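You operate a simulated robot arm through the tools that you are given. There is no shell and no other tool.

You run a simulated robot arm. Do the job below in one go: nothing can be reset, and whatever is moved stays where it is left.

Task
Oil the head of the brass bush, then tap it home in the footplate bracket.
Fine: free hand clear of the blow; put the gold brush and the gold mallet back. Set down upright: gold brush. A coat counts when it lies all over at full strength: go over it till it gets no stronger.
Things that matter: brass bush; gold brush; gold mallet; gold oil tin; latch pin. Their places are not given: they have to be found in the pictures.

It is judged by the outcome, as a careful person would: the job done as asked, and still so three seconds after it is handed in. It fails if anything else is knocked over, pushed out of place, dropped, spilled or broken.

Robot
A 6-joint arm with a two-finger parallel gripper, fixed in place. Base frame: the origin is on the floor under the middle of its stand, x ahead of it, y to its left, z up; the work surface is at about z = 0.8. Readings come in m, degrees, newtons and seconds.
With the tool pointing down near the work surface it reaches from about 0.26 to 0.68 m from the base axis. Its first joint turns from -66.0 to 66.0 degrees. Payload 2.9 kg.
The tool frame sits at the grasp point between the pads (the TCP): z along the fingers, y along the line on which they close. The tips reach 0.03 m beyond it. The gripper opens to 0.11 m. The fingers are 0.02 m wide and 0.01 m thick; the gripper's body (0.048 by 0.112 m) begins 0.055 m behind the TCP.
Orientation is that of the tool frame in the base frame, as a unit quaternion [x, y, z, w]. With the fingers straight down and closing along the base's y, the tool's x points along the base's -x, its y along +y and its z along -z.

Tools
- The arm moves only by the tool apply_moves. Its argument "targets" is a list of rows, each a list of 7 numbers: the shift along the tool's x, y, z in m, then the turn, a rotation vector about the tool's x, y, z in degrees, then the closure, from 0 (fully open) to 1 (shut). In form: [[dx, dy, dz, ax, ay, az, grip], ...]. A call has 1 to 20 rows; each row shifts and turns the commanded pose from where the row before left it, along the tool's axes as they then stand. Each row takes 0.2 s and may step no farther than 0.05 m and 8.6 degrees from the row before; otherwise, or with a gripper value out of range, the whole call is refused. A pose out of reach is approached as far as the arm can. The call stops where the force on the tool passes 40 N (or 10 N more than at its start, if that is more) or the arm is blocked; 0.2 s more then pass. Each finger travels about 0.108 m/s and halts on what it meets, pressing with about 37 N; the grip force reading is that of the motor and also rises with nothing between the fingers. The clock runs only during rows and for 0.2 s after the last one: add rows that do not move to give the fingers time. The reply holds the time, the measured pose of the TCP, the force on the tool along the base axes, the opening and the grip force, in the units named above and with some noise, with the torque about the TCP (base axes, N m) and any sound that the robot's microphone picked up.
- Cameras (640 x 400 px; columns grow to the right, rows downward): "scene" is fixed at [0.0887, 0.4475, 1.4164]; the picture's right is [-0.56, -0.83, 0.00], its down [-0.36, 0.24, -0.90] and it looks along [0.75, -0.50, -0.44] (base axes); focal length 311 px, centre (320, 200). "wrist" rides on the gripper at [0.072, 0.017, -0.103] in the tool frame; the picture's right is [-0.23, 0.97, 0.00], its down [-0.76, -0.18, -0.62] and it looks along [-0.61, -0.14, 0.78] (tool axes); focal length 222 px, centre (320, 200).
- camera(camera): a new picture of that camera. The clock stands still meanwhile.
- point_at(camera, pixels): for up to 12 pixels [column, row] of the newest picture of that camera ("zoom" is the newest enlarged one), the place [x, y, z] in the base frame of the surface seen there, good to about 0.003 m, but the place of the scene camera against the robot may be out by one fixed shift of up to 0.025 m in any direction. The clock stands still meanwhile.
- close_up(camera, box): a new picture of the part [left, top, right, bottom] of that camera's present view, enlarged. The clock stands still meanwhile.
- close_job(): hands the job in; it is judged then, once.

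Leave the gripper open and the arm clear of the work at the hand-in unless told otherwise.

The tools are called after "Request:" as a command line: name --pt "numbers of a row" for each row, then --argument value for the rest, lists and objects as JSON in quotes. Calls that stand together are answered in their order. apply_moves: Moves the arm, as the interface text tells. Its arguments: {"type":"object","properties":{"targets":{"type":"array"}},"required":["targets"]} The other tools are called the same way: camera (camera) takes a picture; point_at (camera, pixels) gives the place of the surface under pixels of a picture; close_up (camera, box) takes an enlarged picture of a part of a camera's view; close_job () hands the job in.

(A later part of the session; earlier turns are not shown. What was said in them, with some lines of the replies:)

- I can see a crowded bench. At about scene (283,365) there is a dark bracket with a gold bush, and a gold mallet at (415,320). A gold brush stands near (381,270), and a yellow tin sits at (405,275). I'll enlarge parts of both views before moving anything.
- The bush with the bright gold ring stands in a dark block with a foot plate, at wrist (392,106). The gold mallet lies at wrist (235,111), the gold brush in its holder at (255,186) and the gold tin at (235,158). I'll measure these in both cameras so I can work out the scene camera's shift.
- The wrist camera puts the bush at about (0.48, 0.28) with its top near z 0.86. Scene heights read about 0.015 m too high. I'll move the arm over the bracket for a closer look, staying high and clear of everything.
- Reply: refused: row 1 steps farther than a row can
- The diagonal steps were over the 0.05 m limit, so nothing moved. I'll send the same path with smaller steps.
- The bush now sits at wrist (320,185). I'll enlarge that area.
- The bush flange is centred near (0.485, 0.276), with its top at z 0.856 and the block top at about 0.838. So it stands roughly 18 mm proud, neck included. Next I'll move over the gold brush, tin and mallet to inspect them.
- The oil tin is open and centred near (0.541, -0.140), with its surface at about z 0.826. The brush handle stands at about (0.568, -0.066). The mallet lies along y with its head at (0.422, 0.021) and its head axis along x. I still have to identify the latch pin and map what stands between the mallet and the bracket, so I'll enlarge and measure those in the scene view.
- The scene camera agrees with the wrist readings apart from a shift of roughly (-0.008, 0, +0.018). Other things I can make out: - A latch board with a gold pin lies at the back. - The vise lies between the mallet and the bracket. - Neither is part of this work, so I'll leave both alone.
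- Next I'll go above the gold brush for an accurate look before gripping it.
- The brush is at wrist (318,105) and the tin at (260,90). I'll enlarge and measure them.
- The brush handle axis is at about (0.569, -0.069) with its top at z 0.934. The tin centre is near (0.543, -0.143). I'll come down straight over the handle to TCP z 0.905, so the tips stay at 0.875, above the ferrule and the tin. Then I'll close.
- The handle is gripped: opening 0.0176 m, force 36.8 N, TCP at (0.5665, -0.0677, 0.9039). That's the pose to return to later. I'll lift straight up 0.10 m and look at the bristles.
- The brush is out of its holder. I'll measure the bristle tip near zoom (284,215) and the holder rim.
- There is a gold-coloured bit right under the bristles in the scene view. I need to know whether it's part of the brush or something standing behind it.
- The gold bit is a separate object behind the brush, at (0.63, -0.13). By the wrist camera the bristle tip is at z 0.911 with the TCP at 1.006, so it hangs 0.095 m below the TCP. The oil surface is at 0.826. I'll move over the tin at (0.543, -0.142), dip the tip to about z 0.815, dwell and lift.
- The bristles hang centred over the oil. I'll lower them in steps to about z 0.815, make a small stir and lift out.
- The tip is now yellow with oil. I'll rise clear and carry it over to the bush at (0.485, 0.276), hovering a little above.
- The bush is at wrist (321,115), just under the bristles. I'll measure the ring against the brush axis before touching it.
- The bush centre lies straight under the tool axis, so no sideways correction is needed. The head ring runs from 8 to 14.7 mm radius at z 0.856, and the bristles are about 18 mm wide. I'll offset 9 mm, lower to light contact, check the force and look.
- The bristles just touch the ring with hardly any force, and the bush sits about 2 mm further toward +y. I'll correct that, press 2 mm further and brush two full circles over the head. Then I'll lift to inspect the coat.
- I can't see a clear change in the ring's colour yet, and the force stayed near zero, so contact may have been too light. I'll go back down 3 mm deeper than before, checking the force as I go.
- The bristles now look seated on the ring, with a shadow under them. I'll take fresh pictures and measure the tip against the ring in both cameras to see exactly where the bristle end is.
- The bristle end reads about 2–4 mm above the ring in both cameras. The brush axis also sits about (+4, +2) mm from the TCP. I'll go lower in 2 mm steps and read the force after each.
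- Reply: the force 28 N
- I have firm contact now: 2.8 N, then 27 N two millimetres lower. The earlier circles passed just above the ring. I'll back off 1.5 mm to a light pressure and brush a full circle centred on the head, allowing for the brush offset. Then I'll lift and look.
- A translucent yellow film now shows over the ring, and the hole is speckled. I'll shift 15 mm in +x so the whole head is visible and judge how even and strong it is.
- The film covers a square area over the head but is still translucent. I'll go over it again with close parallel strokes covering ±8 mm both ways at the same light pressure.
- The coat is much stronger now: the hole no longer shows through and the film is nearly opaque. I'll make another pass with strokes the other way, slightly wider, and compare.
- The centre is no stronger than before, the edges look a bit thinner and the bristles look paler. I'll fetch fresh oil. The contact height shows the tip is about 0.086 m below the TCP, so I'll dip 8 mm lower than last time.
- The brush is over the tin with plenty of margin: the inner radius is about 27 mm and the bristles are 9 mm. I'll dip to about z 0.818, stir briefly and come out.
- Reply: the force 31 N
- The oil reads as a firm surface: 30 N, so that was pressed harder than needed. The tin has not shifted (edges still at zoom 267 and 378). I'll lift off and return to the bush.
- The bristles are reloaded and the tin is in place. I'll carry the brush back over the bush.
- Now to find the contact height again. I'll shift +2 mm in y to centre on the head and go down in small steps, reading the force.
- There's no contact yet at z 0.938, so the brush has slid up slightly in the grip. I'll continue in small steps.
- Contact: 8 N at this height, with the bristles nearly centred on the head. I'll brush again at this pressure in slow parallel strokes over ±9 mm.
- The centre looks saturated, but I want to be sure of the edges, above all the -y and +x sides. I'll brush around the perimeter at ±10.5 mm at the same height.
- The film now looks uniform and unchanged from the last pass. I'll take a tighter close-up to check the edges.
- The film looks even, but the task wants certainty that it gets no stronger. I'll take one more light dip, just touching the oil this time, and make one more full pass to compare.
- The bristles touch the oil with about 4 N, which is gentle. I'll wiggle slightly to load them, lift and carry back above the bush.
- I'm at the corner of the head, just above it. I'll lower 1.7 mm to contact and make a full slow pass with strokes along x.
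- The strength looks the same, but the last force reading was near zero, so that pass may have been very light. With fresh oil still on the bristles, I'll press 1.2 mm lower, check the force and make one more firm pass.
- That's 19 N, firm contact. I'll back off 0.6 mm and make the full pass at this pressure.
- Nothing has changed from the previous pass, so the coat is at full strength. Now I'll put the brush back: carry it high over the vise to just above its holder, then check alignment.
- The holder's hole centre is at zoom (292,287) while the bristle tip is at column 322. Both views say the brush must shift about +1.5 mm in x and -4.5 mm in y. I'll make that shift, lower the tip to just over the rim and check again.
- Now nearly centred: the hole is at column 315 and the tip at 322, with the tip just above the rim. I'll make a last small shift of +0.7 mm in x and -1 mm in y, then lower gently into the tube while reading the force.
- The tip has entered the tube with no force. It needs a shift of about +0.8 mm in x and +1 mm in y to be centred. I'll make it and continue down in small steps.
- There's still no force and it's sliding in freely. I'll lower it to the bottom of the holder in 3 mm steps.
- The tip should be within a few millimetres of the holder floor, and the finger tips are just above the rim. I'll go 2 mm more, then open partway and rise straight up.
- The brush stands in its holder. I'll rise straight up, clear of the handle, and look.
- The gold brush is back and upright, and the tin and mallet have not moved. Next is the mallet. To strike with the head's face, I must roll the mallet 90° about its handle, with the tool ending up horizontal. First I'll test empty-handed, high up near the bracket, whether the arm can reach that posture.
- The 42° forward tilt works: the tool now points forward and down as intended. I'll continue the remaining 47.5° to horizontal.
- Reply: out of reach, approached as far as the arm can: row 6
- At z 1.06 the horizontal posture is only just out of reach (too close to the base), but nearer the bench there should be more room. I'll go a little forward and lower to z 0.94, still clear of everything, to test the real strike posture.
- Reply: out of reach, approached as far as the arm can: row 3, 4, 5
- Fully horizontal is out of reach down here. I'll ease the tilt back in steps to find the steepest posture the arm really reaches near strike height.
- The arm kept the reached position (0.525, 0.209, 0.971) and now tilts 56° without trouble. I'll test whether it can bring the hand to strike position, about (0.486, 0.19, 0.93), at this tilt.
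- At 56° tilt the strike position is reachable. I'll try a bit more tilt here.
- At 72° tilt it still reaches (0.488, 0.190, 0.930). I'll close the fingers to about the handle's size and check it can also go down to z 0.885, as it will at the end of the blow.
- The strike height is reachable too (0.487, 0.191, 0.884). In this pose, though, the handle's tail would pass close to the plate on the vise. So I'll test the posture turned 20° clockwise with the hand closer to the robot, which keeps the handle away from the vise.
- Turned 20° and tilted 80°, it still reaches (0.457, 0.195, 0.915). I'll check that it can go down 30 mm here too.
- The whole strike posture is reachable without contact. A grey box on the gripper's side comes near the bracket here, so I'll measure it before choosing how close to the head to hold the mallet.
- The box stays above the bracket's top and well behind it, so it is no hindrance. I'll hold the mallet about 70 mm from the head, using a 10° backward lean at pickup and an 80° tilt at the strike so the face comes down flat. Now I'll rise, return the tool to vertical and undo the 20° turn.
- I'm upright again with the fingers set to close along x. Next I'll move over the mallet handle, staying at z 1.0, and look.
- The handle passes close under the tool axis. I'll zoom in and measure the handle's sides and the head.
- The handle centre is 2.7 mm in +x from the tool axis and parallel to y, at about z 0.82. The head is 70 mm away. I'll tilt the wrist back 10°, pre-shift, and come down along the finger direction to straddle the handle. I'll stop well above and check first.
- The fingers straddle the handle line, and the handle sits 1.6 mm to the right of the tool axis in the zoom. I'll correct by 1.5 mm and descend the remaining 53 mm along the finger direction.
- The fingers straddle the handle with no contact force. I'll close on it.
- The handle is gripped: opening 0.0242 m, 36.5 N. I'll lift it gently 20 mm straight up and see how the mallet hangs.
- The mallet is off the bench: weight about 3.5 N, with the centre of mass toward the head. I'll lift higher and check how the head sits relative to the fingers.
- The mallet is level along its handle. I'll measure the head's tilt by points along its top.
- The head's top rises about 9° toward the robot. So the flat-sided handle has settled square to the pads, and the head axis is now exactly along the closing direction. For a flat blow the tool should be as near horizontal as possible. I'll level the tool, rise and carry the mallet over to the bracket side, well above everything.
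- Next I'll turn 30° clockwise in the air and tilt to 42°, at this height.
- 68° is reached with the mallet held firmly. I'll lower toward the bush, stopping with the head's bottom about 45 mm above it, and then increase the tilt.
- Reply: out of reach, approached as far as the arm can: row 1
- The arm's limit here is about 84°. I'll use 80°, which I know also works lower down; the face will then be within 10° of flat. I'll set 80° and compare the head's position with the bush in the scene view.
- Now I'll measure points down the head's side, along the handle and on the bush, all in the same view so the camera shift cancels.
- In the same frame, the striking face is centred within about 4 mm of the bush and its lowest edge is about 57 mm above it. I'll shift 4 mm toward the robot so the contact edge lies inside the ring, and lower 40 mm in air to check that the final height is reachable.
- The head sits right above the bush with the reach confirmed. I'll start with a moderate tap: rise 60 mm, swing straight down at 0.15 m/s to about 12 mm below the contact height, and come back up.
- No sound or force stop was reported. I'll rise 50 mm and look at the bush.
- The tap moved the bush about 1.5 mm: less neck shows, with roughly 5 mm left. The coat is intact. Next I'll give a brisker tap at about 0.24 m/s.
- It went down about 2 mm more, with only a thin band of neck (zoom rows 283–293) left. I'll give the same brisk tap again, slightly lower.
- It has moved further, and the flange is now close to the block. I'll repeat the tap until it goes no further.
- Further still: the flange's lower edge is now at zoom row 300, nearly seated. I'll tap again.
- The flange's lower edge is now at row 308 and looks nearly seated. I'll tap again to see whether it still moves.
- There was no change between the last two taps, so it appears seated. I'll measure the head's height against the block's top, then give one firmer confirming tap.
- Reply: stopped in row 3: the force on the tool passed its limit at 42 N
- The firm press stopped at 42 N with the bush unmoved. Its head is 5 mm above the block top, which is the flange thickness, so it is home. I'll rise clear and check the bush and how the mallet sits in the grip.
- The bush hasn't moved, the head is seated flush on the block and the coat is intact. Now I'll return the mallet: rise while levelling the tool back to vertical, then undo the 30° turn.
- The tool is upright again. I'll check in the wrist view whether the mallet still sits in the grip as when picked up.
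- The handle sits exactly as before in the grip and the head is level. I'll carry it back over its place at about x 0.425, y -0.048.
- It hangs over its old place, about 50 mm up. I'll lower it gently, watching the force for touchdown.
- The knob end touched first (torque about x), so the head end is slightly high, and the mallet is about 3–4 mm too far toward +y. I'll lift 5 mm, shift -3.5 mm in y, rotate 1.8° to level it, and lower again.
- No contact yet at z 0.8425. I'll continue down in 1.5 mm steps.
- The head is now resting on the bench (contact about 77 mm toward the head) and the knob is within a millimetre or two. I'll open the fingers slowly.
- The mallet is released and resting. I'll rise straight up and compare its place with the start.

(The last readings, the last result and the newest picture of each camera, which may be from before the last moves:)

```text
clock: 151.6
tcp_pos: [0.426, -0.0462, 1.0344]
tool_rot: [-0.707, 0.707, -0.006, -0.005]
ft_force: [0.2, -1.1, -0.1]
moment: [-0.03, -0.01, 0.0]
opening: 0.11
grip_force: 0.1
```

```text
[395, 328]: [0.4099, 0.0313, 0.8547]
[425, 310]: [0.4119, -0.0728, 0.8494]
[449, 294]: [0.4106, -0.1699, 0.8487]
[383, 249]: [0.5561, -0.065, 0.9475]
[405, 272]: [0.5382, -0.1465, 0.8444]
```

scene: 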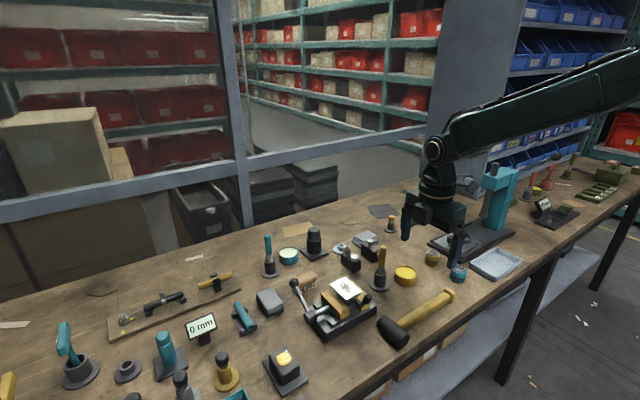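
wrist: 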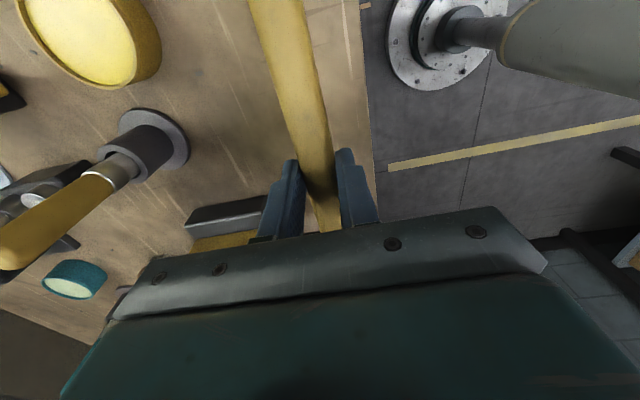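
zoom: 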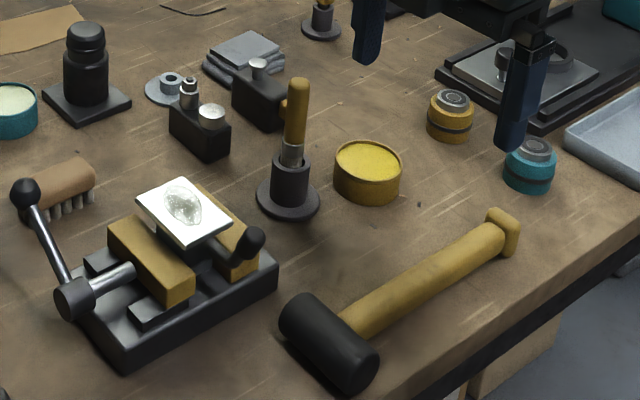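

The mallet is back within about 3 mm of where it lay, and the brush and tin are as at the start. Next I'll check the bush from above with the wrist camera.

Request:
apply_moves --pt "-0.0392 -0.007 0.006 0 0 0 0" --pt "-0.0392 -0.007 0.006 0 0 0 0" --pt "-0.0392 -0.007 0.006 0 0 0 0" --pt "-0.0392 -0.007 0.006 0 0 0 0" --pt "-0.0392 -0.007 0.006 0 0 0 0" --pt "0 0 0 0 0 0 0"

Request:
camera --camera "wrist"

Request:
close_up --camera "scene" --box '[265, 335, 305, 375]'

```text
clock: 152.9
tcp_pos: [0.4596, 0.1483, 1.0009]
tool_rot: [-0.707, 0.707, -0.008, -0.006]
ft_force: [-1.5, 0.3, -0.8]
moment: [0.01, 0.0, 0.02]
opening: 0.1101
grip_force: 0.1
```

```text
taken
```

wrist: 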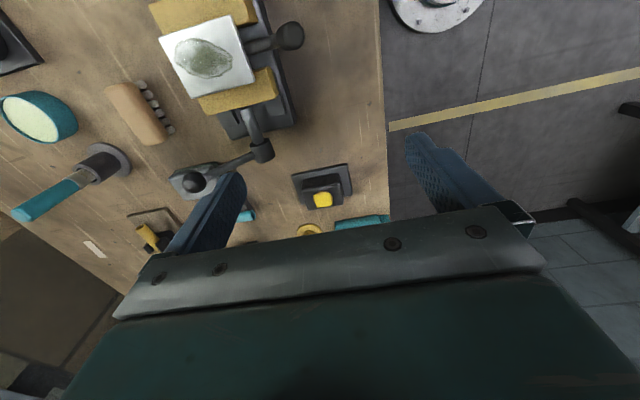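

```text
10.00 times, centred on (285, 355) of scene
```

zoom: 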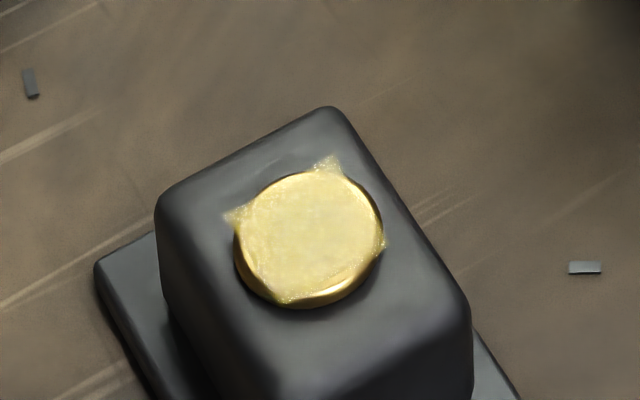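

Request:
close_up --camera "wrist" --box '[290, 160, 355, 215]'

Request:
close_up --camera "scene" --box '[274, 350, 294, 370]'

Request:
point_at --camera "wrist" --pixels '[[319, 200], [324, 200], [322, 197], [327, 197], [315, 188], [325, 185], [332, 195], [312, 195], [320, 178]]'

```text
7.27 times, centred on (322, 188) of wrist
```

zoom: 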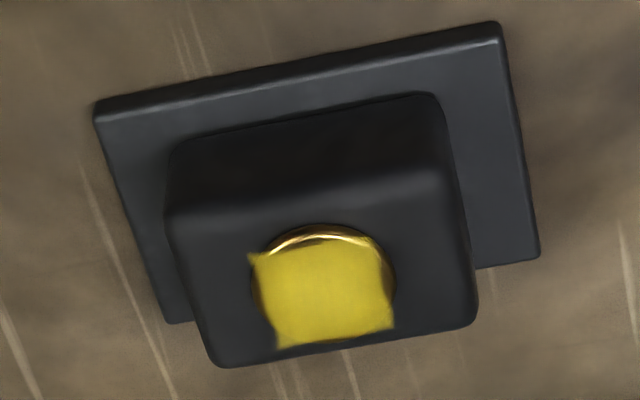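

```text
16.00 times, centred on (284, 360) of scene
```

zoom: 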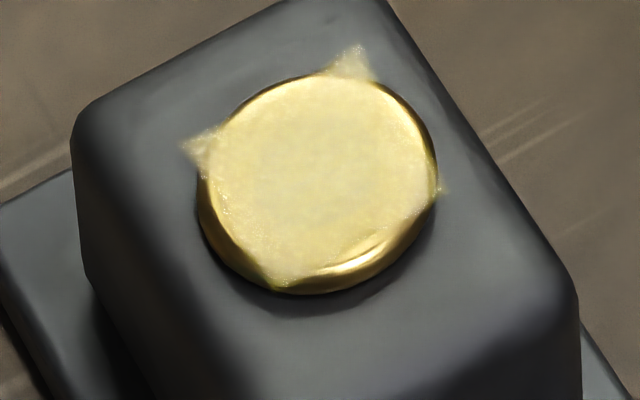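

```text
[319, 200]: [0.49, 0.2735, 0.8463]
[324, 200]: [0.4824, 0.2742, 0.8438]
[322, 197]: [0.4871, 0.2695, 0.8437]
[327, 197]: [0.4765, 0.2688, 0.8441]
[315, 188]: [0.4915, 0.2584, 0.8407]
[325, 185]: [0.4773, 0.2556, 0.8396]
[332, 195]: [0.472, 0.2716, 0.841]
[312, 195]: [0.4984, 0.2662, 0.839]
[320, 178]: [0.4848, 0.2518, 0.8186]
```

The flange top reads z 0.844 against a block top of about 0.840. No neck is visible and the last taps moved nothing, so the bush is home with an even coat on its head. I'll raise the arm clear with the gripper open and take a final look at the bench.

Request:
apply_moves --pt "0 0.012 -0.045 0 0 0 0" --pt "0 0.012 -0.045 0 0 0 0" --pt "0 0.012 -0.045 0 0 0 0" --pt "0 0.012 -0.045 0 0 0 0" --pt "0 0.012 -0.045 0 0 0 0" --pt "0 0.012 -0.03 0 0 0 0" --pt "0 0 0 0 0 8.5 0" --pt "0 0 0 0 0 8.5 0" --pt "0 0 0 0 0 8.5 0" --pt "0 0 0 0 0 8.5 0" --pt "0 0 0 0 0 8.5 0" --pt "0 0 0 0 0 8.5 0" --pt "0 0 0 0 0 8.5 0" --pt "0 0 0 0 0 8.5 0" --pt "0 0 0 0 0 8.5 0" --pt "0 0 0 0 0 8.5 0" --pt "0 0 0 0 0 5 0" --pt "0 0 0 0 0 0 0"

Request:
camera --camera "scene"

Request:
camera --camera "wrist"

Request:
close_up --camera "scene" --box '[90, 220, 330, 370]'

Request:
close_up --camera "scene" --box '[300, 220, 480, 350]'

```text
clock: 156.8
tcp_pos: [0.3882, 0.1539, 1.256]
tool_rot: [0.002, 1.0, -0.008, 0.001]
ft_force: [-0.4, -0.1, -0.2]
moment: [-0.02, -0.02, 0.01]
opening: 0.1101
grip_force: 0.1
```

```text
taken
```

scene: 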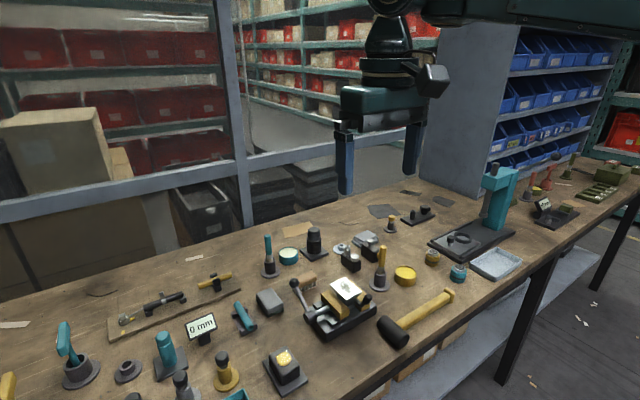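

```text
taken
```

wrist: 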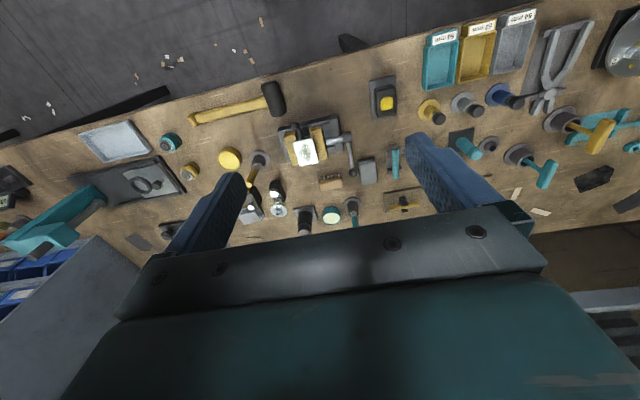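

```text
2.67 times, centred on (210, 295) of scene
```

zoom: 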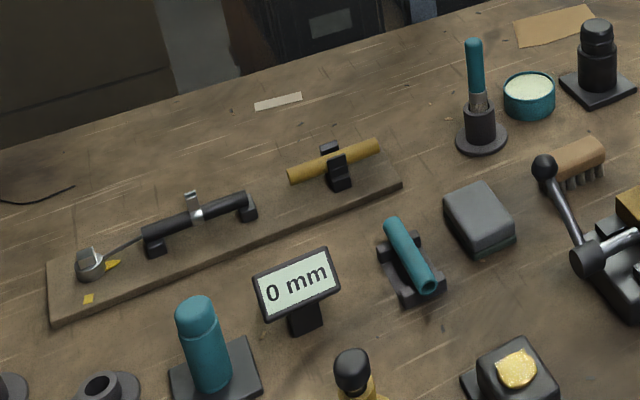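

```text
3.08 times, centred on (390, 285) of scene
```

zoom: 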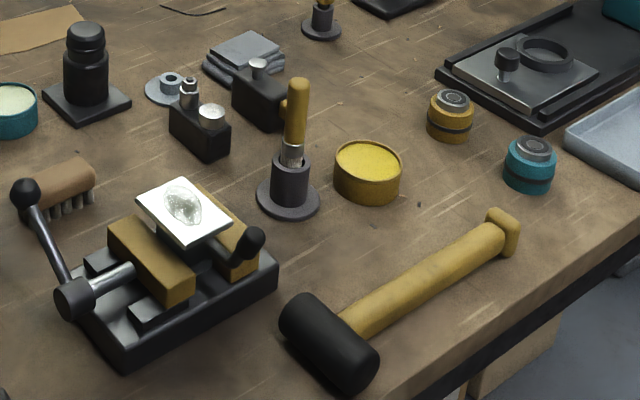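

Everything stands as at the start. As a last check on seating, I'll zoom in strongly on the joint between flange and block.

Request:
close_up --camera "scene" --box '[276, 358, 292, 368]'

Request:
close_up --camera "wrist" --box '[375, 90, 400, 115]'

```text
16.00 times, centred on (284, 363) of scene
```

zoom: 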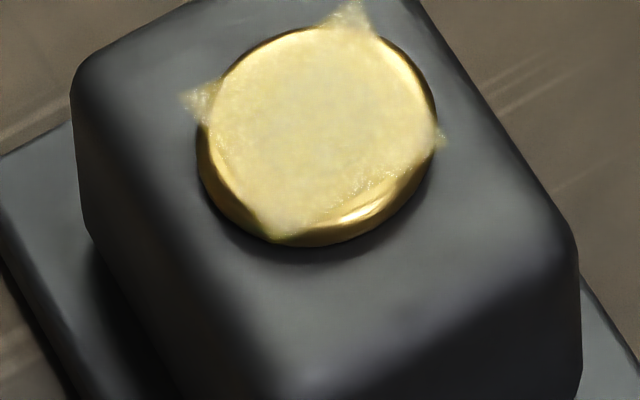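

```text
16.00 times, centred on (388, 102) of wrist
```

zoom: 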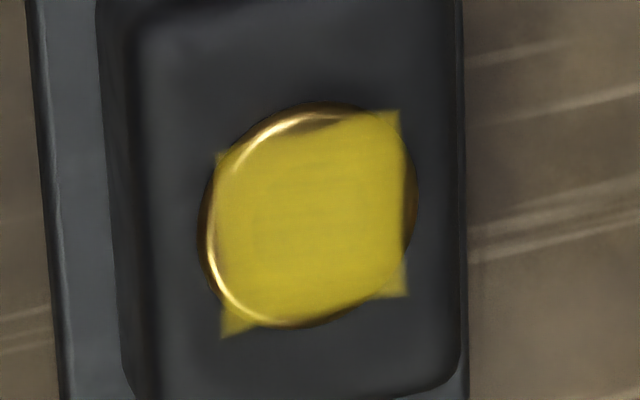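

The flange sits tight on the block with only a contact shadow, and the coat is even and opaque. The brush stands upright in its holder, and the mallet is back in place. The arm is clear with the gripper open, so I'm handing the job in.

Request:
close_job

```text
The job is handed in.
```

The brass bush is oiled and tapped home in the footplate bracket, and I've handed the job in.

- **Oiling:** I went over the head with the gold brush until it got no stronger. The film looked even and opaque, and it was still intact after the taps.
- **Tapping home:** Five taps with the mallet's face drove the bush down about 10 mm in all. A sixth tap and a final firm press (42 N) moved it no further, and the flange looks tight on the block. The mallet face was about 8–10° off flat because the arm could not tilt any further.
- **Put back:** The gold brush stands upright in its holder. The gold mallet lies within about 3–4 mm of where it was.
- **Everything else:** Nothing else was moved, including the gold oil tin and what I took to be the latch pin (the gold pin on the board at the back). I pressed the brush about 30 N into the oil on the second dip, but the tin did not shift.

The gripper was open and the arm was clear of the work at hand-in.
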